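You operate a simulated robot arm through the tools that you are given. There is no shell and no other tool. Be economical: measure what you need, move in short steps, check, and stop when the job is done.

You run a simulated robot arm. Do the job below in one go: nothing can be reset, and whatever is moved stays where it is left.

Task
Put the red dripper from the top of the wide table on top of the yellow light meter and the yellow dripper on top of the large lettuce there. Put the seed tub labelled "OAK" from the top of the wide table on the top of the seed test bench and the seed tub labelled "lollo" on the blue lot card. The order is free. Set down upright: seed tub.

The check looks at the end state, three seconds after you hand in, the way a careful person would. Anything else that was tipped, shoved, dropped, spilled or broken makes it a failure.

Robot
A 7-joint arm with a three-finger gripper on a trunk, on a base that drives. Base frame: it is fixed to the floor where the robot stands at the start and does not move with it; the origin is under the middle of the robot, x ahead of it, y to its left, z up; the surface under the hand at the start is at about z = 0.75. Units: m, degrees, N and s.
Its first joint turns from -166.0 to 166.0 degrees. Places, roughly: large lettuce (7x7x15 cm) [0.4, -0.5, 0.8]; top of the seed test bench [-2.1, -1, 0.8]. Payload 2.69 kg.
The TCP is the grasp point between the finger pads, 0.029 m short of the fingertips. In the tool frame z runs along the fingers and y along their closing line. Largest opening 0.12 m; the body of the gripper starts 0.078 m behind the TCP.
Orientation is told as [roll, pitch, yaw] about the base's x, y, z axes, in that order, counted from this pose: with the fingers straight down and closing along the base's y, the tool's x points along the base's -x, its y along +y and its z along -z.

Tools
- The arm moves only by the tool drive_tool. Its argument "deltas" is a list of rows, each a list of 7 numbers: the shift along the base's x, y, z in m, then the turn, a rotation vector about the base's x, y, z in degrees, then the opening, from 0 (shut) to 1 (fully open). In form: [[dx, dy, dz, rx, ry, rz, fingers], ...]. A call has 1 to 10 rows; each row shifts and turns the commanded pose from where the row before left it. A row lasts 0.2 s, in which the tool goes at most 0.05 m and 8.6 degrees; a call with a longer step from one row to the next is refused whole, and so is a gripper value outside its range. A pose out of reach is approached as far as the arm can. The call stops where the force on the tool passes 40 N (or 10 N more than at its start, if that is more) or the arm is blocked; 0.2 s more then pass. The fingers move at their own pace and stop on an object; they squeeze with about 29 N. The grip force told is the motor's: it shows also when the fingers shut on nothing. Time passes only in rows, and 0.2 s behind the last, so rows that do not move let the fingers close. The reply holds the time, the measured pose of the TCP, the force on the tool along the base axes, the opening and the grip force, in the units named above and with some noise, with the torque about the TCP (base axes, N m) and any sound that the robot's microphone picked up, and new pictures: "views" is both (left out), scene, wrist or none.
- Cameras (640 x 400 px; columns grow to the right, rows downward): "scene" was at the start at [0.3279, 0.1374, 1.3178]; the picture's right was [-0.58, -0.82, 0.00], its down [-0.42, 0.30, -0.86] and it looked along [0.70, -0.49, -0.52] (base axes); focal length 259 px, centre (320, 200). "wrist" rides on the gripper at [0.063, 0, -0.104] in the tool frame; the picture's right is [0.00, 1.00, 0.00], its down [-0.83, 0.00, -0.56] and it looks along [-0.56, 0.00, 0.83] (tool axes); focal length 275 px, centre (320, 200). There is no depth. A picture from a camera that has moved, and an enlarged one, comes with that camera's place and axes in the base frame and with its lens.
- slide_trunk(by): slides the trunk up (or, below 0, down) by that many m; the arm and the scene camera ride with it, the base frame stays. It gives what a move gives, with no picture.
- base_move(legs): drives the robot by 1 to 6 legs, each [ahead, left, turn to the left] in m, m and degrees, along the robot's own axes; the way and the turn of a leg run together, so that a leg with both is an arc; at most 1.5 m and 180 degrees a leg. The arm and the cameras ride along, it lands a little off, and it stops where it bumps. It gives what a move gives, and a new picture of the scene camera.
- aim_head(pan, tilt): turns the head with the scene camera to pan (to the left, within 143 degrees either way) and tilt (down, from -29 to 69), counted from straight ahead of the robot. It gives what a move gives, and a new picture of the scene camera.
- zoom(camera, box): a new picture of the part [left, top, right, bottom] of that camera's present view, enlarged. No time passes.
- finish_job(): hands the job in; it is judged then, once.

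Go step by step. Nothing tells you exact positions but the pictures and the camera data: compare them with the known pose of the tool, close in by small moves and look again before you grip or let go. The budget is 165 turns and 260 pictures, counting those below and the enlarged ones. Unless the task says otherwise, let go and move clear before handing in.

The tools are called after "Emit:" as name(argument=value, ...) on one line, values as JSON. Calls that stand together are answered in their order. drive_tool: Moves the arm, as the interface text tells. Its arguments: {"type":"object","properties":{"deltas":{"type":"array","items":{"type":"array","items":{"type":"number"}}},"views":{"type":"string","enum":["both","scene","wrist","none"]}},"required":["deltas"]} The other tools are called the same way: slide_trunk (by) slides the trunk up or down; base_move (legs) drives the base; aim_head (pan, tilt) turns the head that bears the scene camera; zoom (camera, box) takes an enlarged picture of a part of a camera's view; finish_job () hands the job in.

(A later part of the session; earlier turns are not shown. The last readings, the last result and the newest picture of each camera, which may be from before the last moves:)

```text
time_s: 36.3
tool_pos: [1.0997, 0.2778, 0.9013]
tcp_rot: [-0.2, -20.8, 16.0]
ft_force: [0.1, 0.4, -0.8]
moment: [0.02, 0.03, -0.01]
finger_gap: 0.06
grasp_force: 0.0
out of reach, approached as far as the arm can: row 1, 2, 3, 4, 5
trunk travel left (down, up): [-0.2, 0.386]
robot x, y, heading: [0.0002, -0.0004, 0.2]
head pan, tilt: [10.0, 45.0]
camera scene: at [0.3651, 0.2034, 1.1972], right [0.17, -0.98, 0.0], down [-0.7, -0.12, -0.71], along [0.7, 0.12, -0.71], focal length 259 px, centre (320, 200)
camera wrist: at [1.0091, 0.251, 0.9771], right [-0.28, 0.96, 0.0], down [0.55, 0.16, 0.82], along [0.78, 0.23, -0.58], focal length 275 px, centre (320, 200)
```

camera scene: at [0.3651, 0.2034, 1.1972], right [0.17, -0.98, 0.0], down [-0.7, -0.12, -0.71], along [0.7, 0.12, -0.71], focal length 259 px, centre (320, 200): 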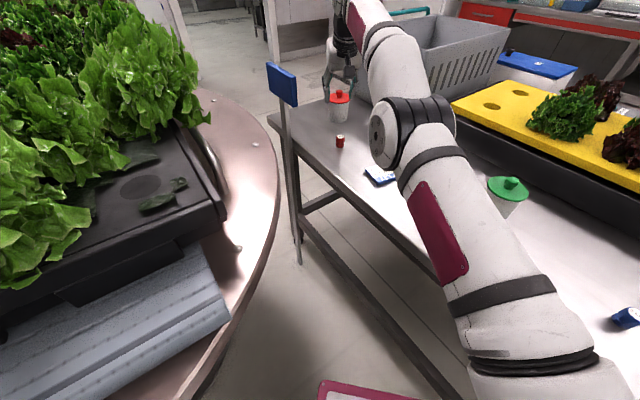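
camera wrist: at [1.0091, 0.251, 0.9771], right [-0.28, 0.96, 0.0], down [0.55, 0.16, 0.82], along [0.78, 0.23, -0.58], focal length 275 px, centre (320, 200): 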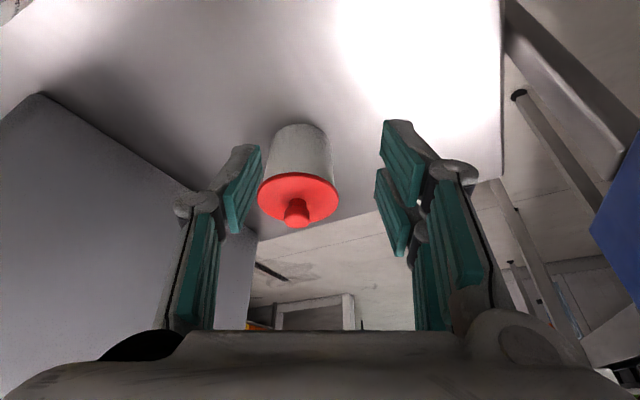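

Reach is now ample (1.134 m). Pull back to just above the dripper at (1.05,0.262).

Emit:
drive_tool(deltas=[[-0.03, -0.015, 0, 0, 0, 0, 0.5], [-0.03, -0.015, 0, 0, 0, 0, 0.5], [0, 0, 0, 0, 0, 0, 0.5]], views="wrist")

```text
time_s: 37.1
tool_pos: [1.0964, 0.2714, 0.9123]
tcp_rot: [-0.1, -20.6, 16.0]
ft_force: [-0.9, 1.1, -1.4]
moment: [0.02, 0.02, 0.0]
finger_gap: 0.06
grasp_force: 0.1
out of reach, approached as far as the arm can: row 1, 2
trunk travel left (down, up): [-0.2, 0.386]
robot x, y, heading: [0.0004, -0.0002, 0.0]
head pan, tilt: [10.0, 45.0]
camera wrist: at [1.0046, 0.2452, 0.9894], right [-0.28, 0.96, 0.0], down [0.56, 0.16, 0.81], along [0.78, 0.23, -0.58], focal length 275 px, centre (320, 200)
```

wrist: 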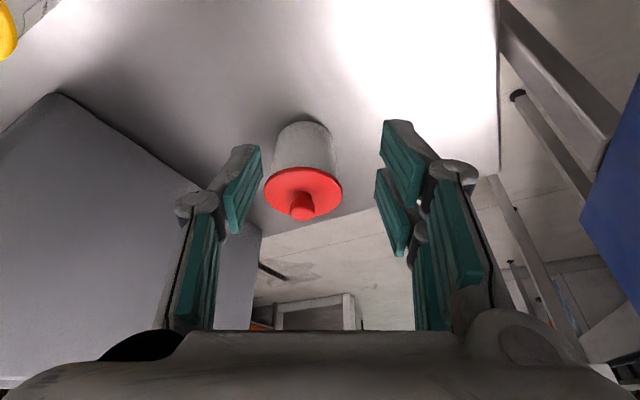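

Emit:
drive_tool(deltas=[[-0.03, -0.01, 0, 0, 0, 0, 0.5], [-0.03, -0.01, 0, 0, 0, 0, 0.5], [0, 0, 0, 0, 0, 0, 0.5]], views="wrist")

```text
time_s: 37.9
tool_pos: [1.0915, 0.2706, 0.926]
tcp_rot: [-0.1, -20.8, 16.0]
ft_force: [0.4, 0.8, -0.6]
moment: [-0.02, 0.01, 0.01]
finger_gap: 0.06
grasp_force: 0.1
out of reach, approached as far as the arm can: row 1, 2
trunk travel left (down, up): [-0.2, 0.386]
robot x, y, heading: [-0.0024, -0.0009, -0.0]
head pan, tilt: [10.0, 45.0]
camera wrist: at [1.0003, 0.2445, 1.0021], right [-0.28, 0.96, 0.0], down [0.56, 0.16, 0.81], along [0.78, 0.23, -0.58], focal length 275 px, centre (320, 200)
```

wrist: 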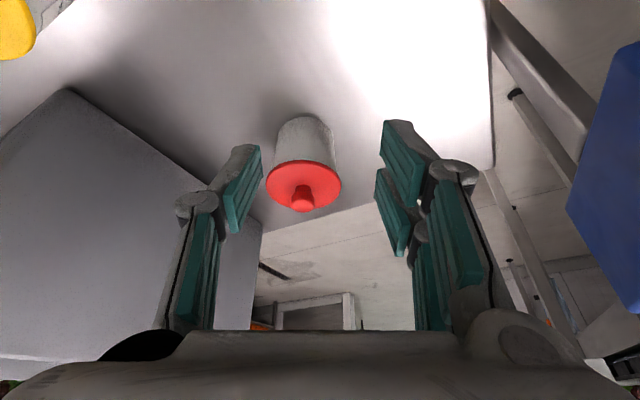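

Emit:
drive_tool(deltas=[[0, 0, 0, 0, 0, 0, 0.5], [0, 0, 0, 0, 0, 0, 0.5]], views="none")

Emit:
drive_tool(deltas=[[-0.03, -0.01, -0.03, 0, 0, 0, 0.5], [-0.03, -0.01, -0.03, 0, 0, 0, 0.5], [0, 0, 0, 0, 0, 0, 0.5]], views="none")

```text
time_s: 38.5
tool_pos: [1.0909, 0.2712, 0.9255]
tcp_rot: [-0.1, -20.8, 16.1]
ft_force: [-0.6, 0.7, 0.2]
moment: [-0.01, -0.02, -0.01]
finger_gap: 0.0601
grasp_force: 0.1
trunk travel left (down, up): [-0.2, 0.386]
robot x, y, heading: [-0.0026, 0.0019, -0.1]
head pan, tilt: [10.0, 45.0]
```

```text
time_s: 39.3
tool_pos: [1.1015, 0.278, 0.8885]
tcp_rot: [-0.1, -20.7, 15.9]
ft_force: [-0.5, 0.3, -0.5]
moment: [-0.02, -0.02, 0.0]
finger_gap: 0.0604
grasp_force: 0.1
out of reach, approached as far as the arm can: row 1, 2
trunk travel left (down, up): [-0.2, 0.386]
robot x, y, heading: [0.0028, -0.0029, -0.2]
head pan, tilt: [10.0, 45.0]
```

Emit:
drive_tool(deltas=[[-0.045, -0.012, 0, 0, 0, 0, 0.5], [-0.045, -0.012, 0, 0, 0, 0, 0.5], [-0.045, -0.012, 0, 0, 0, 0, 0.5], [0, 0, 0, 0, 0, 0, 0.5]], views="none")

```text
time_s: 40.3
tool_pos: [1.0838, 0.2881, 0.9299]
tcp_rot: [-0.2, -20.8, 16.0]
ft_force: [1.0, -0.2, -0.2]
moment: [0.0, 0.0, -0.04]
finger_gap: 0.0601
grasp_force: 0.1
out of reach, approached as far as the arm can: row 1, 2, 3
trunk travel left (down, up): [-0.2, 0.386]
robot x, y, heading: [-0.0029, -0.0007, 0.0]
head pan, tilt: [10.0, 45.0]
```

The arm seems stuck straight at a singular pose; turning the tool back to vertical with the inward target should free it.

Emit:
drive_tool(deltas=[[0, 0, 0, -1.9, 6.7, 0, 0.5], [0, 0, 0, -1.9, 6.7, 0, 0.5], [0, 0, 0, -1.9, 6.7, 0, 0.5], [0, 0, 0, 0, 0, 0, 0.5]], views="none")

```text
time_s: 41.3
tool_pos: [1.0137, 0.248, 0.906]
tcp_rot: [0.0, -0.1, 16.0]
ft_force: [0.1, -0.7, -0.3]
moment: [0.02, 0.03, -0.01]
finger_gap: 0.0598
grasp_force: 0.0
out of reach, approached as far as the arm can: row 1, 2, 3
trunk travel left (down, up): [-0.2, 0.386]
robot x, y, heading: [-0.0003, 0.0031, 0.3]
head pan, tilt: [10.0, 45.0]
```

Emit:
drive_tool(deltas=[[-0.03, -0.01, 0.03, 0, 0, 0, 0.5], [-0.03, -0.01, 0.03, 0, 0, 0, 0.5], [-0.03, -0.01, 0.03, 0, 0, 0, 0.5], [0, 0, 0, 0, 0, 0, 0.5]], views="none")

```text
time_s: 42.3
tool_pos: [0.9721, 0.235, 1.0109]
tcp_rot: [0.0, 0.0, 16.0]
ft_force: [-0.1, -0.7, -0.6]
moment: [0.01, 0.01, -0.02]
finger_gap: 0.0599
grasp_force: 0.0
out of reach, approached as far as the arm can: row 1, 2, 3
trunk travel left (down, up): [-0.2, 0.386]
robot x, y, heading: [0.0004, -0.0004, 0.1]
head pan, tilt: [10.0, 45.0]
```

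The shoulder is low, so a higher trunk helps. Free the arm first: pull inward well.

Emit:
drive_tool(deltas=[[-0.04, -0.02, 0, 0, 0, 0, 0.5], [-0.04, -0.02, 0, 0, 0, 0, 0.5], [-0.04, -0.02, 0, 0, 0, 0, 0.5], [-0.04, -0.02, 0, 0, 0, 0, 0.5], [0, 0, 0, 0, 0, 0, 0.5]], views="scene")

```text
time_s: 43.5
tool_pos: [0.8833, 0.1865, 1.0333]
tcp_rot: [0.1, -0.1, 15.8]
ft_force: [0.1, -0.5, -0.8]
moment: [0.01, -0.01, -0.02]
finger_gap: 0.0602
grasp_force: 0.1
out of reach, approached as far as the arm can: row 1, 2, 3
trunk travel left (down, up): [-0.2, 0.386]
robot x, y, heading: [-0.0036, 0.0059, 0.2]
head pan, tilt: [10.0, 45.0]
camera scene: at [0.3651, 0.2032, 1.1973], right [0.17, -0.98, 0.0], down [-0.7, -0.12, -0.71], along [0.7, 0.12, -0.71], focal length 259 px, centre (320, 200)
```

scene: 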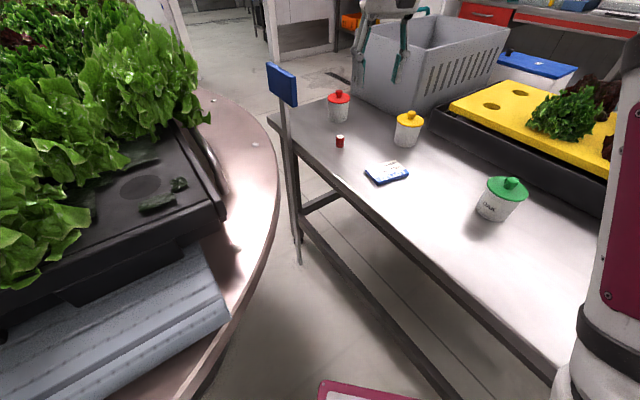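

Freed. Raise the trunk, then descend and extend together toward the dripper.

Emit:
slide_trunk(by=0.15)

Emit:
drive_tool(deltas=[[0.01, 0.005, -0.045, 0, 0, 0, 0.5], [0.01, 0.005, -0.045, 0, 0, 0, 0.5], [0.01, 0.005, -0.045, 0, 0, 0, 0.5], [0.01, 0.005, -0.045, 0, 0, 0, 0.5], [0.02, 0.01, -0.04, 0, 0, 0, 0.5], [0.02, 0.01, -0.04, 0, 0, 0, 0.5], [0.02, 0.01, 0, 0, 0, 0, 0.5], [0, 0, 0, 0, 0, 0, 0.5]], views="wrist")

```text
time_s: 45.3
tool_pos: [0.8845, 0.1869, 1.1815]
tcp_rot: [0.0, -0.1, 16.0]
ft_force: [-0.2, -0.6, 0.5]
moment: [0.02, 0.02, 0.0]
finger_gap: 0.06
grasp_force: 0.0
trunk travel left (down, up): [-0.35, 0.236]
robot x, y, heading: [0.0003, -0.0008, 0.3]
head pan, tilt: [10.0, 45.0]
```

```text
time_s: 47.1
tool_pos: [0.9836, 0.2376, 0.9227]
tcp_rot: [-0.1, 0.0, 16.0]
ft_force: [0.2, -0.6, 0.6]
moment: [-0.01, 0.01, 0.04]
finger_gap: 0.0597
grasp_force: 0.1
trunk travel left (down, up): [-0.35, 0.236]
robot x, y, heading: [-0.0018, 0.0007, 0.0]
head pan, tilt: [10.0, 45.0]
camera wrist: at [0.9235, 0.2198, 1.0276], right [-0.28, 0.96, 0.0], down [0.8, 0.23, 0.56], along [0.53, 0.16, -0.83], focal length 275 px, centre (320, 200)
```

wrist: 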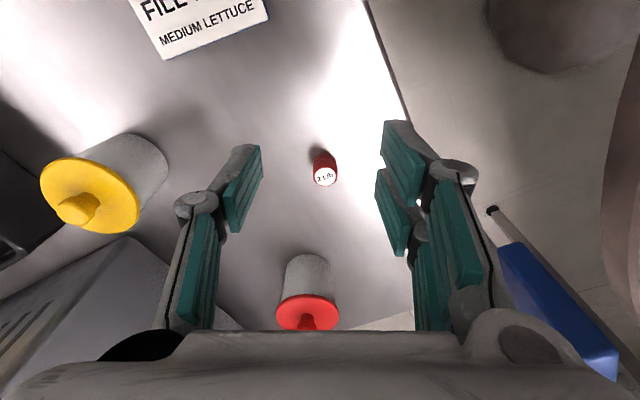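

Dripper at (1.050,0.265). Approach.

Emit:
drive_tool(deltas=[[0.016, 0.007, -0.04, 0, 0, 0, 0.5], [0.025, 0.01, -0.03, 0, 0, 0, 0.5], [0.024, 0.01, -0.01, 0, 0, 0, 0.5], [0, 0, 0, 0, 0, 0, 0.5]], views="wrist")

```text
time_s: 48.1
tool_pos: [1.0062, 0.2407, 0.8458]
tcp_rot: [0.0, 0.0, 16.0]
ft_force: [0.3, 0.4, -0.7]
moment: [0.02, 0.02, 0.0]
finger_gap: 0.0601
grasp_force: 0.0
out of reach, approached as far as the arm can: row 2, 3
trunk travel left (down, up): [-0.35, 0.236]
robot x, y, heading: [-0.0023, -0.0023, 0.0]
head pan, tilt: [10.0, 45.0]
camera wrist: at [0.9466, 0.2228, 0.9515], right [-0.28, 0.96, 0.0], down [0.8, 0.23, 0.56], along [0.53, 0.16, -0.83], focal length 275 px, centre (320, 200)
```

wrist: 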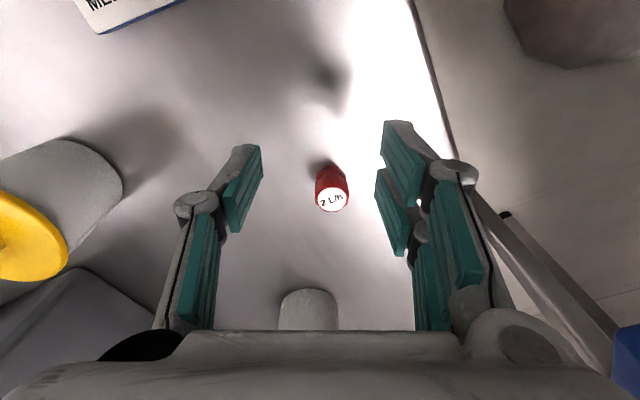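

Tool-down max is ~1.06 m; tilt is needed. Retreat, lower the trunk by 0.15, tilt 20° while well inside the reach.

Emit:
drive_tool(deltas=[[-0.03, -0.01, 0.03, 0, 0, 0, 0.5], [-0.03, -0.01, 0.04, 0, 0, 0, 0.5], [-0.03, -0.01, 0.04, 0, 0, 0, 0.5], [-0.03, -0.01, 0.04, 0, 0, 0, 0.5], [-0.02, -0.005, 0.04, 0, 0, 0, 0.5], [0, 0, 0, 0, 0, 0, 0.5]], views="none")

```text
refused: row 2 steps farther than a row can; nothing moved
```

Emit:
drive_tool(deltas=[[-0.03, -0.01, 0.035, 0, 0, 0, 0.5], [-0.03, -0.01, 0.035, 0, 0, 0, 0.5], [-0.03, -0.01, 0.035, 0, 0, 0, 0.5], [-0.03, -0.01, 0.035, 0, 0, 0, 0.5], [-0.02, -0.005, 0.04, 0, 0, 0, 0.5], [0, 0, 0, 0, 0, 0, 0.5]], views="none")

```text
time_s: 49.5
tool_pos: [0.8672, 0.1953, 1.0278]
tcp_rot: [0.0, 0.1, 16.0]
ft_force: [0.6, 0.0, -0.2]
moment: [0.01, 0.02, 0.02]
finger_gap: 0.0602
grasp_force: 0.1
trunk travel left (down, up): [-0.35, 0.236]
robot x, y, heading: [0.001, -0.0012, -0.2]
head pan, tilt: [10.0, 45.0]
```

Emit:
drive_tool(deltas=[[0, 0, 0, 1.9, -6.7, 0, 0.5], [0, 0, 0, 1.9, -6.7, 0, 0.5], [0, 0, 0, 1.9, -6.7, 0, 0.5], [0, 0, 0, 0, 0, 0, 0.5]], views="none")

Emit:
slide_trunk(by=-0.13)

Emit:
drive_tool(deltas=[[0.035, 0.012, 0, 0, 0, 0, 0.5], [0.035, 0.012, 0, 0, 0, 0, 0.5], [0.035, 0.014, -0.01, 0, 0, 0, 0.5], [0.035, 0.014, -0.01, 0, 0, 0, 0.5], [0, 0, 0, 0, 0, 0, 0.5]], views="wrist")

```text
time_s: 50.5
tool_pos: [0.8668, 0.1935, 1.0283]
tcp_rot: [0.0, -21.1, 16.1]
ft_force: [1.1, 0.1, 0.2]
moment: [0.01, -0.03, 0.02]
finger_gap: 0.0598
grasp_force: 0.1
trunk travel left (down, up): [-0.35, 0.236]
robot x, y, heading: [0.002, 0.0009, 0.2]
head pan, tilt: [10.0, 45.0]
```

```text
time_s: 52.0
tool_pos: [0.8676, 0.1951, 0.8971]
tcp_rot: [0.0, -20.9, 16.0]
ft_force: [-0.1, 0.2, 0.1]
moment: [-0.01, 0.0, 0.01]
finger_gap: 0.0599
grasp_force: 0.1
trunk travel left (down, up): [-0.22, 0.366]
robot x, y, heading: [-0.0006, 0.0024, -0.1]
head pan, tilt: [10.0, 45.0]
```

```text
time_s: 53.2
tool_pos: [1.0065, 0.2448, 0.8769]
tcp_rot: [0.0, -20.9, 16.0]
ft_force: [-0.1, 0.4, 0.0]
moment: [-0.01, 0.0, 0.0]
finger_gap: 0.0599
grasp_force: 0.0
trunk travel left (down, up): [-0.22, 0.366]
robot x, y, heading: [0.0011, -0.0035, -0.2]
head pan, tilt: [10.0, 45.0]
camera wrist: at [0.9145, 0.219, 0.9531], right [-0.28, 0.96, 0.0], down [0.55, 0.16, 0.82], along [0.78, 0.23, -0.58], focal length 275 px, centre (320, 200)
```

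wrist: 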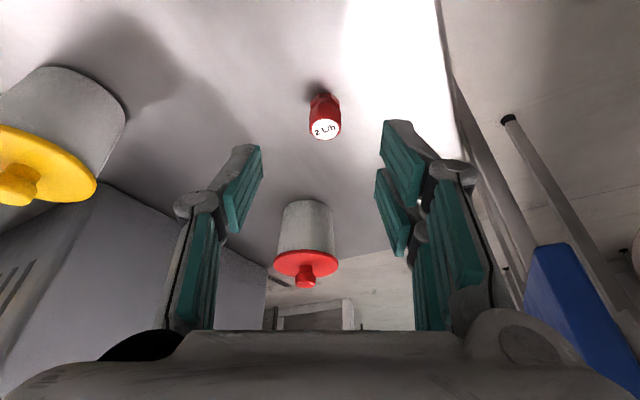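

Aligned; extend and lower with the 21° tilt.

Emit:
drive_tool(deltas=[[0.022, 0.01, -0.02, 0, 0, 0, 0.5], [0.015, 0.006, -0.02, 0, 0, 0, 0.5], [0, 0, -0.025, 0, 0, 0, 0.5], [0, 0, 0, 0, 0, 0, 0.5]], views="wrist")

```text
time_s: 54.2
tool_pos: [1.0436, 0.2628, 0.8125]
tcp_rot: [-0.1, -20.8, 15.8]
ft_force: [0.6, -0.5, -0.5]
moment: [0.02, -0.03, -0.02]
finger_gap: 0.06
grasp_force: 0.0
trunk travel left (down, up): [-0.22, 0.366]
robot x, y, heading: [0.0029, 0.0018, -0.0]
head pan, tilt: [10.0, 45.0]
camera wrist: at [0.9524, 0.2358, 0.888], right [-0.28, 0.96, 0.0], down [0.55, 0.16, 0.82], along [0.78, 0.23, -0.58], focal length 275 px, centre (320, 200)
```

wrist: 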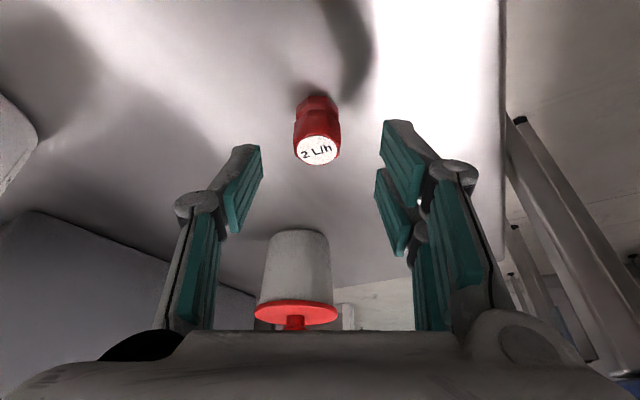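

Emit:
drive_tool(deltas=[[0, 0, -0.014, 0, 0, 0, 0.5], [0.001, 0, -0.013, 0, 0, 0, 0.5], [0, 0, 0, 0, 0, 0, 0.3], [0, 0, 0, 0, 0, 0, 0.05], [0, 0, 0, 0, 0, 0, 0.05]], views="wrist")

```text
time_s: 55.4
tool_pos: [1.0442, 0.2614, 0.7846]
tcp_rot: [-0.1, -20.9, 16.0]
ft_force: [0.7, -0.4, 0.5]
moment: [0.0, -0.04, -0.01]
finger_gap: 0.0243
grasp_force: 28.5
trunk travel left (down, up): [-0.22, 0.366]
robot x, y, heading: [-0.0015, -0.0015, -0.1]
head pan, tilt: [10.0, 45.0]
camera wrist: at [0.9533, 0.2361, 0.8605], right [-0.28, 0.96, 0.0], down [0.55, 0.16, 0.82], along [0.78, 0.23, -0.58], focal length 275 px, centre (320, 200)
```

wrist: 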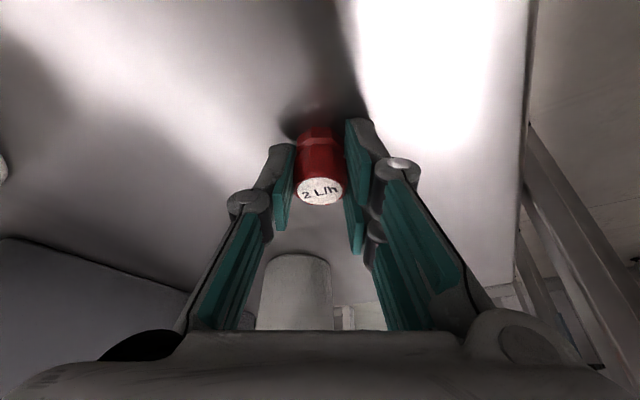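

Gripped. Lift, retract, and swing toward the light meter with the same tilt.

Emit:
drive_tool(deltas=[[0, 0, 0.03, 0, 0, 0, 0.05], [-0.02, -0.006, 0.04, 0, 0, 0, 0.05], [-0.03, -0.01, 0.035, 0, 0, 0, 0.05], [-0.03, -0.01, 0.035, 0, 0, 0, 0.05], [-0.03, -0.01, 0.035, 0, 0, 0, 0.05], [-0.03, -0.01, 0.035, 0, 0, 0, 0.05], [-0.03, -0.01, 0.035, 0, 0, 0, 0.05], [0, 0, 0, 0, 0, 0, 0.05]], views="none")

Emit:
drive_tool(deltas=[[-0.005, -0.045, 0, 0, 0, -4, 0.05], [-0.005, -0.045, 0, 0, 0, -4, 0.05], [-0.005, -0.045, 0, 0, 0, -4, 0.05], [-0.005, -0.045, 0, 0, 0, -4, 0.05], [-0.01, -0.045, 0, 0, 0, -4, 0.05], [-0.01, -0.045, 0, 0, 0, -4, 0.05], [-0.025, -0.04, 0, 0, 0, -4, 0.05], [-0.025, -0.04, 0, 0, 0, -4, 0.05], [-0.03, -0.035, 0, 0, 0, -4, 0.05], [0, 0, 0, 0, 0, 0, 0.05]], views="none")

Emit:
slide_trunk(by=0.08)

Emit:
drive_tool(deltas=[[-0.03, -0.038, 0, 0, 0, -4, 0.05], [-0.03, -0.038, 0, 0, 0, -4, 0.05], [-0.03, -0.038, 0, 0, 0, -4, 0.05], [-0.03, -0.038, 0, 0, 0, -4, 0.05], [-0.03, -0.038, 0, 0, 0, -4, 0.05], [-0.03, -0.038, 0, 0, 0, -4, 0.05], [0, 0, 0, 0, 0, 0, 0.05]], views="both")

```text
time_s: 57.2
tool_pos: [0.8752, 0.2082, 1.0298]
tcp_rot: [0.0, -20.9, 16.0]
ft_force: [0.2, -0.4, 0.1]
moment: [0.03, 0.0, 0.01]
finger_gap: 0.0244
grasp_force: 28.6
trunk travel left (down, up): [-0.22, 0.366]
robot x, y, heading: [0.0025, 0.0017, -0.1]
head pan, tilt: [10.0, 45.0]
```

```text
time_s: 59.4
tool_pos: [0.7544, -0.1796, 1.0297]
tcp_rot: [0.0, -20.9, -20.0]
ft_force: [0.5, -0.1, -0.7]
moment: [-0.05, -0.01, -0.02]
finger_gap: 0.0244
grasp_force: 29.0
trunk travel left (down, up): [-0.22, 0.366]
robot x, y, heading: [-0.0003, -0.0014, 0.2]
head pan, tilt: [10.0, 45.0]
```

```text
time_s: 60.6
tool_pos: [0.7556, -0.1779, 1.1101]
tcp_rot: [0.0, -20.9, -20.0]
ft_force: [-0.3, -0.3, -0.1]
moment: [0.0, -0.02, -0.04]
finger_gap: 0.0246
grasp_force: 29.1
trunk travel left (down, up): [-0.3, 0.286]
robot x, y, heading: [0.0004, 0.001, -0.1]
head pan, tilt: [10.0, 45.0]
```

```text
time_s: 62.2
tool_pos: [0.5743, -0.4071, 1.1097]
tcp_rot: [-0.1, -20.9, -44.1]
ft_force: [-0.4, -0.1, -0.5]
moment: [-0.02, 0.05, -0.02]
finger_gap: 0.0246
grasp_force: 29.3
trunk travel left (down, up): [-0.3, 0.286]
robot x, y, heading: [0.0018, 0.001, 0.2]
head pan, tilt: [10.0, 45.0]
camera scene: at [0.3345, 0.2033, 1.297], right [0.17, -0.98, 0.0], down [-0.7, -0.12, -0.71], along [0.7, 0.12, -0.71], focal length 259 px, centre (320, 200)
camera wrist: at [0.507, -0.3404, 1.186], right [0.69, 0.72, 0.0], down [0.42, -0.4, 0.82], along [0.59, -0.57, -0.58], focal length 275 px, centre (320, 200)
```

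scene: 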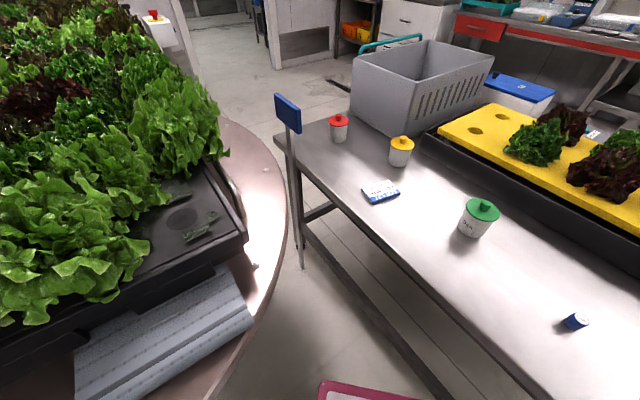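
wrist: 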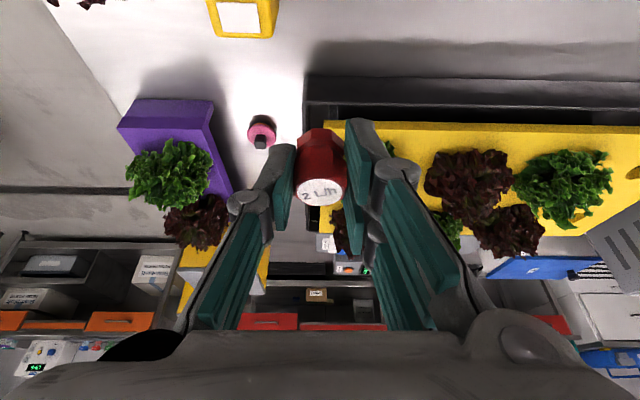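

Light meter top patch confirmed at (0.539,-0.499,~0.84). Move above it at safe height and view from the head.

Emit:
drive_tool(deltas=[[-0.013, -0.03, -0.03, 0, 0, 0, 0.05], [-0.013, -0.03, -0.03, 0, 0, 0, 0.05], [-0.013, -0.028, -0.03, 0, 0, 0, 0.05], [0, 0, -0.04, 0, 0, 0, 0.05], [0, 0, -0.03, 0, 0, 0, 0.05], [0, 0, 0, 0, 0, 0, 0.05]], views="wrist")

Emit:
aim_head(pan=-60, tilt=35)

```text
time_s: 63.6
tool_pos: [0.5346, -0.4964, 0.9486]
tcp_rot: [0.0, -20.9, -43.9]
ft_force: [-0.7, 0.3, 0.2]
moment: [0.01, -0.04, 0.0]
finger_gap: 0.0245
grasp_force: 28.9
trunk travel left (down, up): [-0.3, 0.286]
robot x, y, heading: [0.0003, -0.0008, -0.0]
head pan, tilt: [10.0, 45.0]
camera wrist: at [0.4665, -0.4283, 1.025], right [0.69, 0.72, 0.0], down [0.42, -0.4, 0.82], along [0.59, -0.57, -0.58], focal length 275 px, centre (320, 200)
```

wrist: 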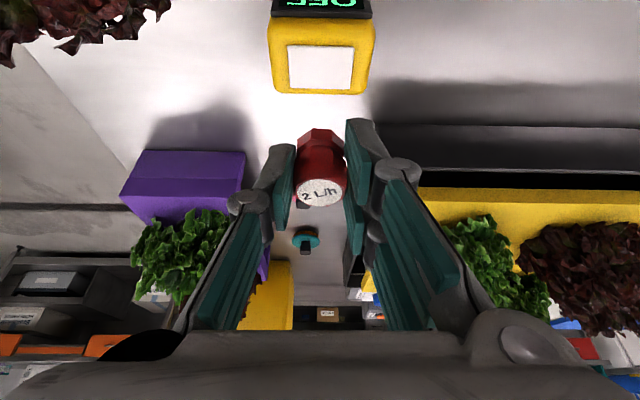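

```text
time_s: 65.0
tool_pos: [0.5351, -0.4952, 0.9496]
tcp_rot: [0.0, -20.9, -43.9]
ft_force: [0.4, 0.3, -0.4]
moment: [0.02, -0.03, -0.05]
finger_gap: 0.0243
grasp_force: 28.9
trunk travel left (down, up): [-0.3, 0.286]
robot x, y, heading: [-0.0028, -0.0016, -0.1]
head pan, tilt: [-60.0, 35.0]
camera scene: at [0.2985, 0.1129, 1.3118], right [-0.87, -0.5, 0.0], down [-0.29, 0.5, -0.82], along [0.41, -0.71, -0.57], focal length 259 px, centre (320, 200)
```

scene: 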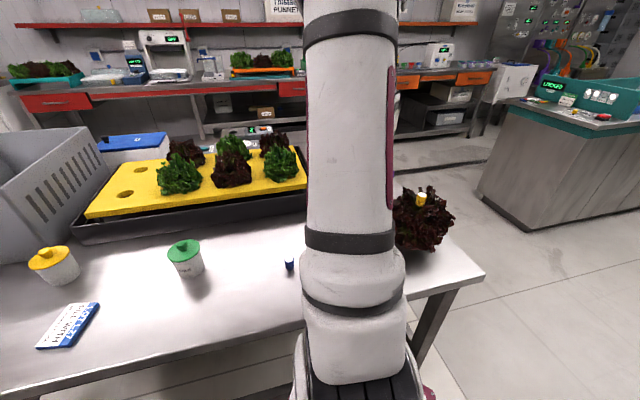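

Well centred over the patch. Lower slowly.

Emit:
drive_tool(deltas=[[0, 0, -0.03, 0, 0, 0, 0.05], [0, 0, -0.025, 0, 0, 0, 0.05], [0, 0, 0, 0, 0, 0, 0.05]], views="wrist")

```text
time_s: 65.8
tool_pos: [0.5361, -0.4944, 0.8952]
tcp_rot: [0.0, -21.0, -44.1]
ft_force: [-0.8, 0.0, -0.2]
moment: [0.02, 0.02, -0.01]
finger_gap: 0.0242
grasp_force: 28.5
trunk travel left (down, up): [-0.3, 0.286]
robot x, y, heading: [-0.0024, 0.0014, -0.2]
head pan, tilt: [-60.0, 35.0]
camera wrist: at [0.4673, -0.4278, 0.9704], right [0.69, 0.72, 0.0], down [0.42, -0.4, 0.82], along [0.59, -0.57, -0.58], focal length 275 px, centre (320, 200)
```

wrist: 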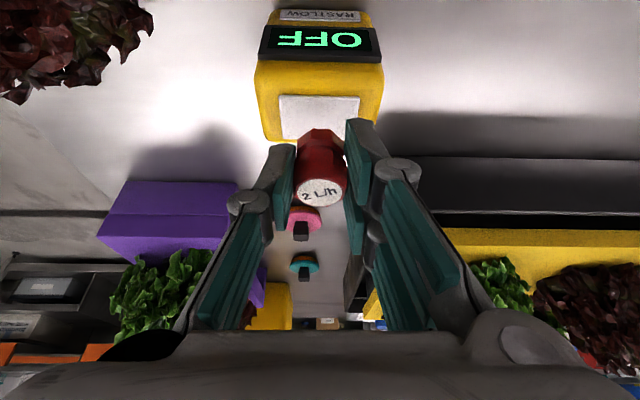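

Emit:
drive_tool(deltas=[[-0.003, 0.003, -0.01, 0, 0, 0, 0.05], [0, 0, -0.004, 0, 0, 0, 0.05], [0, 0, 0, 0, 0, 0, 0.05]], views="none")

Emit:
drive_tool(deltas=[[0, 0, -0.003, 0, 0, 0, 0.05], [0, 0, 0, 0, 0, 0, 0.05]], views="wrist")

```text
time_s: 66.6
tool_pos: [0.5329, -0.4922, 0.88]
tcp_rot: [-0.1, -20.9, -44.0]
ft_force: [0.6, 1.2, -0.9]
moment: [-0.01, 0.01, 0.0]
finger_gap: 0.0243
grasp_force: 29.2
trunk travel left (down, up): [-0.3, 0.286]
robot x, y, heading: [-0.0017, -0.0004, 0.1]
head pan, tilt: [-60.0, 35.0]
```

```text
time_s: 67.2
tool_pos: [0.5326, -0.4909, 0.8766]
tcp_rot: [0.0, -20.8, -44.0]
ft_force: [-1.0, -0.4, 0.0]
moment: [0.01, -0.01, -0.02]
finger_gap: 0.0243
grasp_force: 29.0
trunk travel left (down, up): [-0.3, 0.286]
robot x, y, heading: [-0.0004, 0.0009, 0.0]
head pan, tilt: [-60.0, 35.0]
camera wrist: at [0.4644, -0.4243, 0.9535], right [0.69, 0.72, 0.0], down [0.42, -0.4, 0.82], along [0.59, -0.57, -0.58], focal length 275 px, centre (320, 200)
```

wrist: 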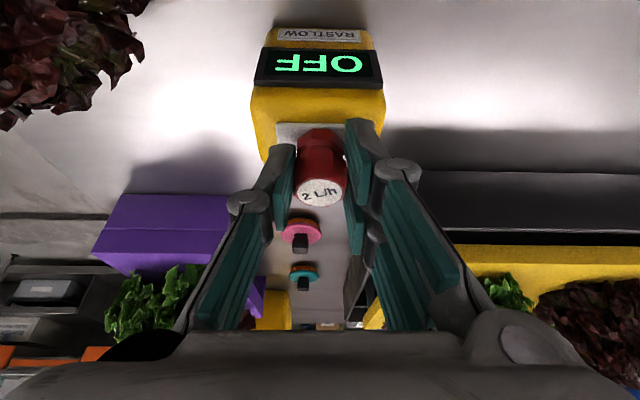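

Emit:
drive_tool(deltas=[[0, 0, -0.002, 0, 0, 0, 0.05], [0, 0, 0, 0, 0, 0, 0.05]], views="none")

Emit:
drive_tool(deltas=[[0, 0, -0.002, 0, 0, 0, 0.05], [0, 0, 0, 0, 0, 0, 0.05]], views="none")

```text
time_s: 67.8
tool_pos: [0.5337, -0.4913, 0.8762]
tcp_rot: [-0.2, -20.9, -44.0]
ft_force: [0.3, -0.2, -0.3]
moment: [-0.02, 0.0, 0.01]
finger_gap: 0.0244
grasp_force: 29.3
trunk travel left (down, up): [-0.3, 0.286]
robot x, y, heading: [0.0009, -0.004, -0.3]
head pan, tilt: [-60.0, 35.0]
```

```text
time_s: 68.4
tool_pos: [0.5334, -0.4918, 0.8723]
tcp_rot: [0.0, -20.9, -44.1]
ft_force: [0.3, 0.1, 0.4]
moment: [0.0, 0.0, -0.01]
finger_gap: 0.0245
grasp_force: 29.0
trunk travel left (down, up): [-0.3, 0.286]
robot x, y, heading: [0.0011, -0.0016, -0.1]
head pan, tilt: [-60.0, 35.0]
```

Emit:
drive_tool(deltas=[[0, 0, -0.002, 0, 0, 0, 0.05], [0, 0, 0, 0, 0, 0, 0.05]], views="none")

Emit:
drive_tool(deltas=[[0, 0, -0.002, 0, 0, 0, 0.05], [0, 0, 0, 0, 0, 0, 0.05]], views="wrist")

```text
time_s: 69.0
tool_pos: [0.5329, -0.4917, 0.8725]
tcp_rot: [0.1, -21.1, -44.0]
ft_force: [0.3, 1.4, 6.8]
moment: [0.05, -0.02, -0.01]
finger_gap: 0.0244
grasp_force: 29.6
trunk travel left (down, up): [-0.3, 0.286]
robot x, y, heading: [-0.0016, -0.0014, 0.1]
head pan, tilt: [-60.0, 35.0]
```

```text
time_s: 69.6
tool_pos: [0.533, -0.4931, 0.8702]
tcp_rot: [-0.1, -21.1, -43.9]
ft_force: [0.0, 7.2, 28.9]
moment: [0.46, -0.16, 0.04]
finger_gap: 0.0243
grasp_force: 29.3
trunk travel left (down, up): [-0.3, 0.286]
robot x, y, heading: [-0.0033, 0.0014, -0.1]
head pan, tilt: [-60.0, 35.0]
camera wrist: at [0.4646, -0.4244, 0.9475], right [0.69, 0.72, 0.0], down [0.42, -0.4, 0.82], along [0.59, -0.57, -0.57], focal length 275 px, centre (320, 200)
```

wrist: 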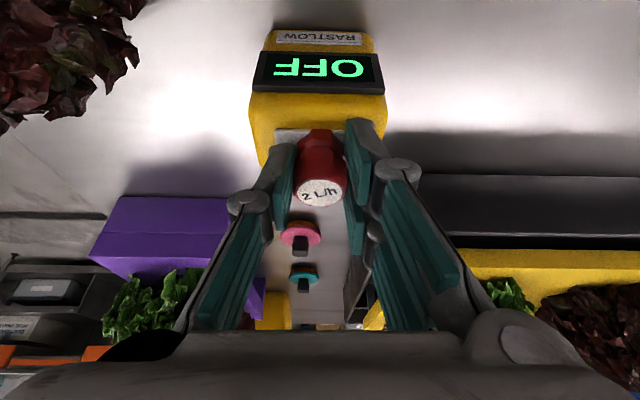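

Emit:
drive_tool(deltas=[[0, 0, 0.002, 0, 0, 0, 0.05], [0, 0, 0, 0, 0, 0, 0.05]], views="none")

Emit:
drive_tool(deltas=[[0, 0, 0.001, 0, 0, 0, 0.05], [0, 0, 0, 0, 0, 0, 0.05]], views="none")

```text
time_s: 70.2
tool_pos: [0.5331, -0.493, 0.871]
tcp_rot: [-0.2, -20.9, -44.0]
ft_force: [3.9, -0.6, 16.4]
moment: [0.06, -0.23, -0.04]
finger_gap: 0.0242
grasp_force: 28.8
trunk travel left (down, up): [-0.3, 0.286]
robot x, y, heading: [0.0, -0.0016, 0.3]
head pan, tilt: [-60.0, 35.0]
```

```text
time_s: 70.8
tool_pos: [0.5334, -0.4911, 0.8713]
tcp_rot: [0.0, -20.7, -44.0]
ft_force: [1.9, -1.3, 5.0]
moment: [-0.1, -0.13, -0.02]
finger_gap: 0.0245
grasp_force: 29.6
trunk travel left (down, up): [-0.3, 0.286]
robot x, y, heading: [-0.0028, -0.0027, 0.0]
head pan, tilt: [-60.0, 35.0]
```

Light contact (5 N). Release gently.

Emit:
drive_tool(deltas=[[0, 0, 0, 0, 0, 0, 0.23], [0, 0, 0, 0, 0, 0, 0.3], [0, 0, 0, 0, 0, 0, 0.36], [0, 0, 0, 0, 0, 0, 0.4]], views="wrist")

```text
time_s: 71.8
tool_pos: [0.5333, -0.491, 0.8718]
tcp_rot: [0.0, -20.9, -44.0]
ft_force: [0.6, -1.0, 0.5]
moment: [0.02, 0.02, -0.03]
finger_gap: 0.0479
grasp_force: 0.0
trunk travel left (down, up): [-0.3, 0.286]
robot x, y, heading: [0.0005, -0.0005, -0.2]
head pan, tilt: [-60.0, 35.0]
camera wrist: at [0.4645, -0.4243, 0.9485], right [0.69, 0.72, 0.0], down [0.42, -0.4, 0.82], along [0.59, -0.56, -0.58], focal length 275 px, centre (320, 200)
```

wrist: 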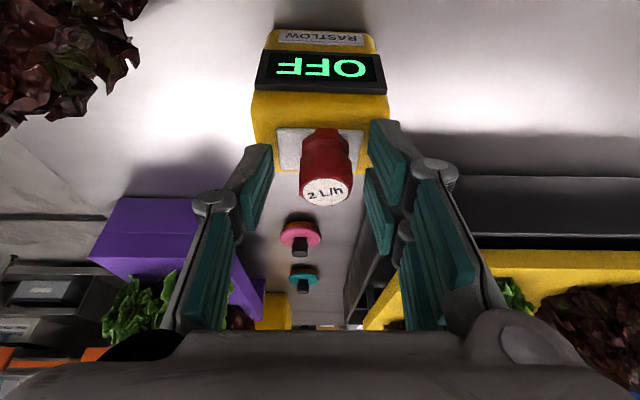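

Standing upright. Rise clear and re-level the tool.

Emit:
drive_tool(deltas=[[-0.003, 0.003, 0.03, 0, 0, 0, 0.4], [-0.004, 0.004, 0.04, 0, 0, 0, 0.5], [0, 0, 0.05, 0, 0, 0, 0.5], [0, 0, 0.05, 0, 0, 0, 0.5], [0, 0, 0, -4.9, -5, 0, 0.5], [0, 0, 0, 0, 0, 0, 0.5]], views="wrist")

```text
time_s: 73.2
tool_pos: [0.5265, -0.484, 1.0426]
tcp_rot: [-0.1, -28.0, -44.1]
ft_force: [-0.2, 0.6, 0.3]
moment: [-0.03, -0.04, -0.02]
finger_gap: 0.06
grasp_force: 0.0
trunk travel left (down, up): [-0.3, 0.286]
robot x, y, heading: [-0.0012, 0.0017, 0.1]
head pan, tilt: [-60.0, 35.0]
camera wrist: at [0.4518, -0.411, 1.1069], right [0.69, 0.72, 0.0], down [0.34, -0.33, 0.88], along [0.63, -0.61, -0.47], focal length 275 px, centre (320, 200)
```

wrist: 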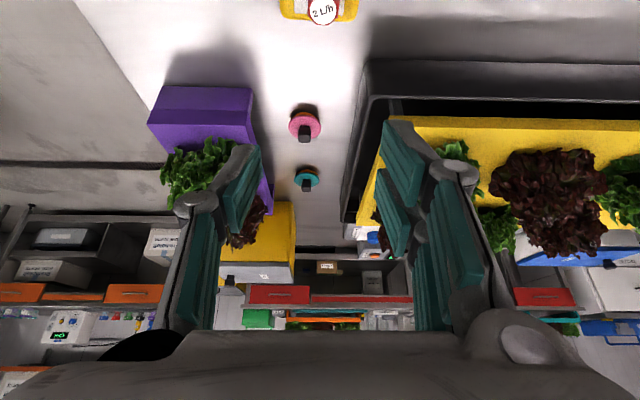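

Both drippers are placed. Now find which tub is "lollo": view the yellow tub's other side with the wrist camera.

Emit:
drive_tool(deltas=[[0.034, 0.03, 0, 0, 0, 8, 0.5], [0.034, 0.03, 0, 0, 0, 8, 0.5], [0.034, 0.03, 0, 0, 0, 8, 0.5], [0.034, 0.03, 0, 0, 0, 8, 0.5], [0.034, 0.03, 0, 0, 0, 8, 0.5], [0.034, 0.03, 0, 0, 0, 8, 0.5], [0.034, 0.03, 0, 0, 0, 8, 0.5], [0.034, 0.03, 0, 0, 0, 8, 0.5], [0.034, 0.03, 0, 0, 0, 8, 0.5], [0.034, 0.03, 0, 0, 0, 8, 0.5]], views="none")

Emit:
drive_tool(deltas=[[0.03, 0.02, -0.01, 0, 0, 8, 0.5], [0.03, 0.02, -0.01, 0, 0, 8, 0.5], [0.02, 0.02, -0.01, 0, 0, 8, 0.5], [0, 0, -0.01, 0, 0, 0, 0.5], [0, 0, 0, 0, 0, 0, 0.5]], views="both")

```text
time_s: 75.4
tool_pos: [0.8668, -0.185, 1.0438]
tcp_rot: [-0.2, -27.9, 36.1]
ft_force: [-0.3, -0.1, 0.8]
moment: [0.03, -0.04, 0.02]
finger_gap: 0.0599
grasp_force: 0.0
trunk travel left (down, up): [-0.3, 0.286]
robot x, y, heading: [-0.0009, 0.0027, 0.0]
head pan, tilt: [-60.0, 35.0]
```

```text
time_s: 76.6
tool_pos: [0.9465, -0.1234, 1.0028]
tcp_rot: [-0.1, -27.8, 60.1]
ft_force: [1.1, -0.1, 0.1]
moment: [-0.01, 0.03, 0.0]
finger_gap: 0.06
grasp_force: 0.1
trunk travel left (down, up): [-0.3, 0.286]
robot x, y, heading: [-0.0021, -0.0023, 0.1]
head pan, tilt: [-60.0, 35.0]
camera scene: at [0.2984, 0.1129, 1.3118], right [-0.87, -0.5, 0.0], down [-0.29, 0.5, -0.82], along [0.41, -0.71, -0.57], focal length 259 px, centre (320, 200)
camera wrist: at [0.8951, -0.2143, 1.0666], right [-0.87, 0.5, 0.0], down [0.23, 0.41, 0.88], along [0.44, 0.76, -0.47], focal length 275 px, centre (320, 200)
```

scene: 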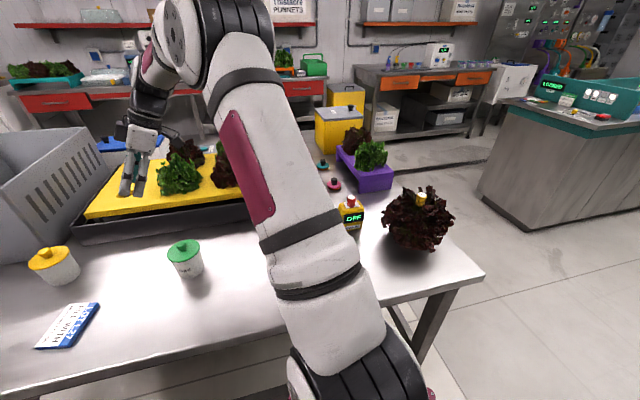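
wrist: 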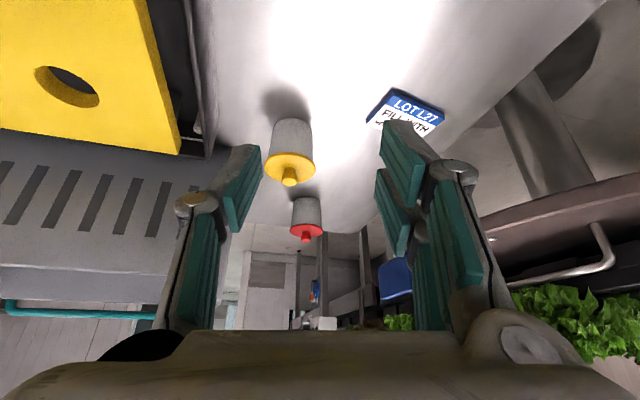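

No label from this side either, so labels face away. I'll approach the yellow tub (within tilted reach), and inspect clearance around it.

Emit:
drive_tool(deltas=[[0, 0.026, 0, 0, 0, -8, 0.85], [0, 0.026, 0, 0, 0, -8, 0.85], [0, 0.026, 0, 0, 0, -8, 0.85], [0, 0.026, 0, 0, 0, -8, 0.85], [0, 0.026, 0, 0, 0, -8, 0.85], [0, 0.026, -0.01, 0, 0, -8, 0.85], [0, 0.026, -0.02, 0, 0, -7.5, 0.85], [0.02, 0.005, -0.02, 0, 0, 0, 0.85], [0, 0, 0, 0, 0, 0, 0.85]], views="wrist")

Emit:
aim_head(pan=-10, tilt=35)

```text
time_s: 78.6
tool_pos: [0.9671, 0.0621, 0.9526]
tcp_rot: [-0.1, -27.8, 4.5]
ft_force: [0.2, -0.1, -0.1]
moment: [-0.01, 0.03, -0.01]
finger_gap: 0.1022
grasp_force: 0.0
trunk travel left (down, up): [-0.3, 0.286]
robot x, y, heading: [-0.0016, 0.0008, -0.1]
head pan, tilt: [-60.0, 35.0]
camera wrist: at [0.8632, 0.0545, 1.0169], right [-0.08, 1.0, 0.0], down [0.47, 0.04, 0.88], along [0.88, 0.07, -0.47], focal length 275 px, centre (320, 200)
```

wrist: 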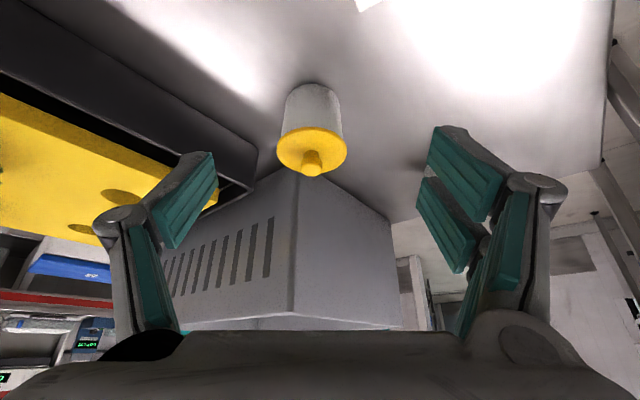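

```text
time_s: 79.8
tool_pos: [0.9675, 0.0624, 0.9527]
tcp_rot: [-0.1, -28.0, 4.5]
ft_force: [0.0, 0.1, -0.2]
moment: [0.01, 0.02, -0.02]
finger_gap: 0.102
grasp_force: 0.1
trunk travel left (down, up): [-0.3, 0.286]
robot x, y, heading: [0.0001, -0.0016, 0.0]
head pan, tilt: [-10.0, 35.0]
camera scene: at [0.3411, 0.1739, 1.3118], right [-0.17, -0.98, 0.0], down [-0.56, 0.1, -0.82], along [0.81, -0.14, -0.57], focal length 259 px, centre (320, 200)
```

scene: 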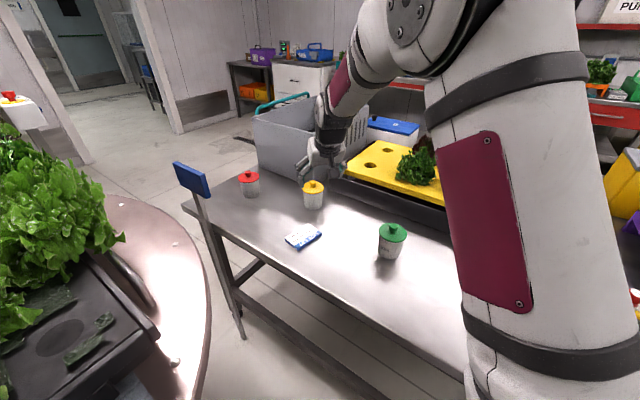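

Yellow tub at (1.11,0.065). Lower the trunk slightly for reach, then move in straddling the lid.

Emit:
slide_trunk(by=-0.07)

Emit:
drive_tool(deltas=[[0.03, 0.001, 0, 0, 0, 0, 0.85], [0.03, 0.001, 0, 0, 0, 0, 0.85], [0.03, 0.001, 0, 0, 0, 0, 0.85], [0.02, 0, -0.01, 0, 0, 0, 0.85], [0, 0, 0, 0, 0, 0, 0.85]], views="wrist")

```text
time_s: 80.9
tool_pos: [0.9655, 0.0617, 0.8828]
tcp_rot: [-0.1, -28.0, 4.6]
ft_force: [0.4, 0.1, 0.2]
moment: [-0.03, -0.01, 0.02]
finger_gap: 0.1021
grasp_force: 0.0
trunk travel left (down, up): [-0.23, 0.356]
robot x, y, heading: [-0.0016, -0.0023, -0.0]
head pan, tilt: [-10.0, 35.0]
```

```text
time_s: 82.1
tool_pos: [1.0774, 0.0652, 0.8708]
tcp_rot: [-0.1, -27.9, 4.5]
ft_force: [0.9, 0.7, 0.4]
moment: [-0.02, 0.0, 0.03]
finger_gap: 0.1016
grasp_force: 0.1
trunk travel left (down, up): [-0.23, 0.356]
robot x, y, heading: [0.0014, -0.0019, -0.0]
head pan, tilt: [-10.0, 35.0]
camera wrist: at [0.9738, 0.0572, 0.936], right [-0.08, 1.0, 0.0], down [0.47, 0.04, 0.88], along [0.88, 0.07, -0.47], focal length 275 px, centre (320, 200)
```

wrist: 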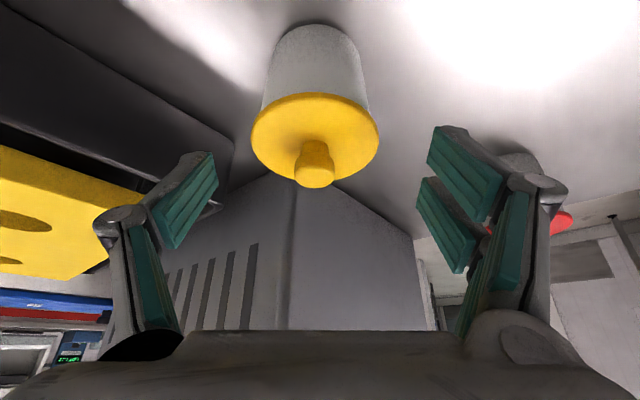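

Lid centred. Move to grip height and close on the lid rim.

Emit:
drive_tool(deltas=[[0.012, 0, -0.025, 0, 0, 0, 0.85], [0.011, 0, -0.021, 0, 0, 0, 0.85], [0, 0, 0, 0, 0, 0, 0.85]], views="wrist")

```text
time_s: 82.9
tool_pos: [1.099, 0.0638, 0.8268]
tcp_rot: [-0.1, -27.9, 4.5]
ft_force: [0.2, -0.3, 0.0]
moment: [-0.04, 0.02, -0.02]
finger_gap: 0.1018
grasp_force: 0.1
trunk travel left (down, up): [-0.23, 0.356]
robot x, y, heading: [0.0011, 0.0013, -0.3]
head pan, tilt: [-10.0, 35.0]
camera wrist: at [0.9962, 0.057, 0.8897], right [-0.08, 1.0, 0.0], down [0.47, 0.04, 0.88], along [0.88, 0.07, -0.47], focal length 275 px, centre (320, 200)
```

wrist: 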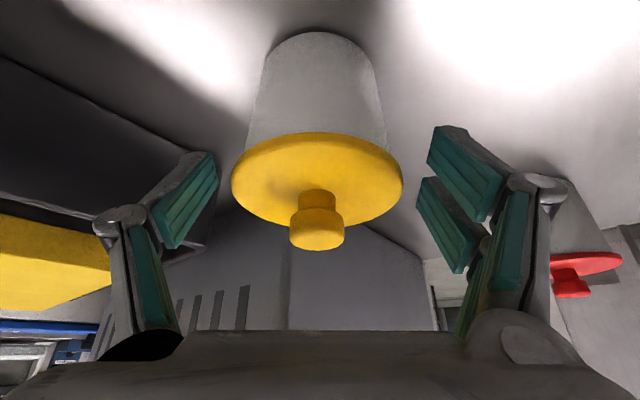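

Emit:
drive_tool(deltas=[[0, 0, 0, 0, 0, 0, 0.6], [0, 0, 0, 0, 0, 0, 0.45], [0, 0, 0, 0, 0, 0, 0.45], [0, 0, 0, 0, 0, 0, 0.45]], views="wrist")

```text
time_s: 83.9
tool_pos: [1.0986, 0.0647, 0.825]
tcp_rot: [-0.1, -27.9, 4.6]
ft_force: [-0.4, 0.1, 0.1]
moment: [-0.01, 0.03, 0.01]
finger_gap: 0.0742
grasp_force: 29.2
trunk travel left (down, up): [-0.23, 0.356]
robot x, y, heading: [-0.0026, 0.0001, -0.3]
head pan, tilt: [-10.0, 35.0]
heard: snap
camera wrist: at [0.9961, 0.0571, 0.8899], right [-0.08, 1.0, 0.0], down [0.47, 0.04, 0.88], along [0.88, 0.07, -0.47], focal length 275 px, centre (320, 200)
```

wrist: 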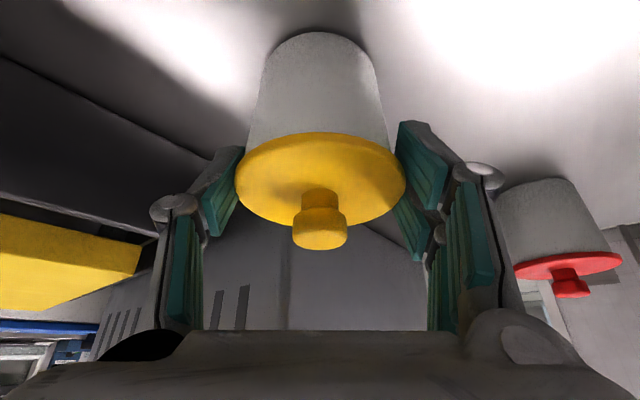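

I heard a snap; inspect before lifting.

Emit:
zoom(camera="wrist", box=[200, 20, 440, 260])

Emit:
zoom(camera="scene", box=[260, 150, 360, 250])

```text
1.67 times, centred on (320, 140) of wrist
camera zoom: at [0.9961, 0.0571, 0.8899], right [-0.08, 1.0, 0.0], down [0.47, 0.04, 0.88], along [0.88, 0.07, -0.47], focal length 459 px, centre (320, 300)
```

zoom: 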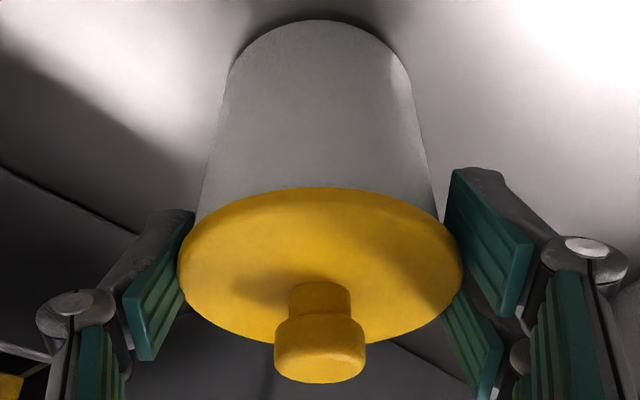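

```text
4.00 times, centred on (310, 200) of scene
camera zoom: at [0.3644, 0.1739, 1.2421], right [-0.17, -0.98, 0.0], down [-0.56, 0.1, -0.82], along [0.81, -0.14, -0.57], focal length 1036 px, centre (360, 200)
```

zoom: 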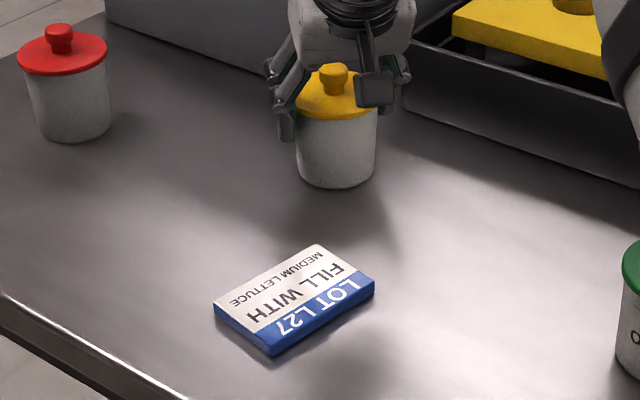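

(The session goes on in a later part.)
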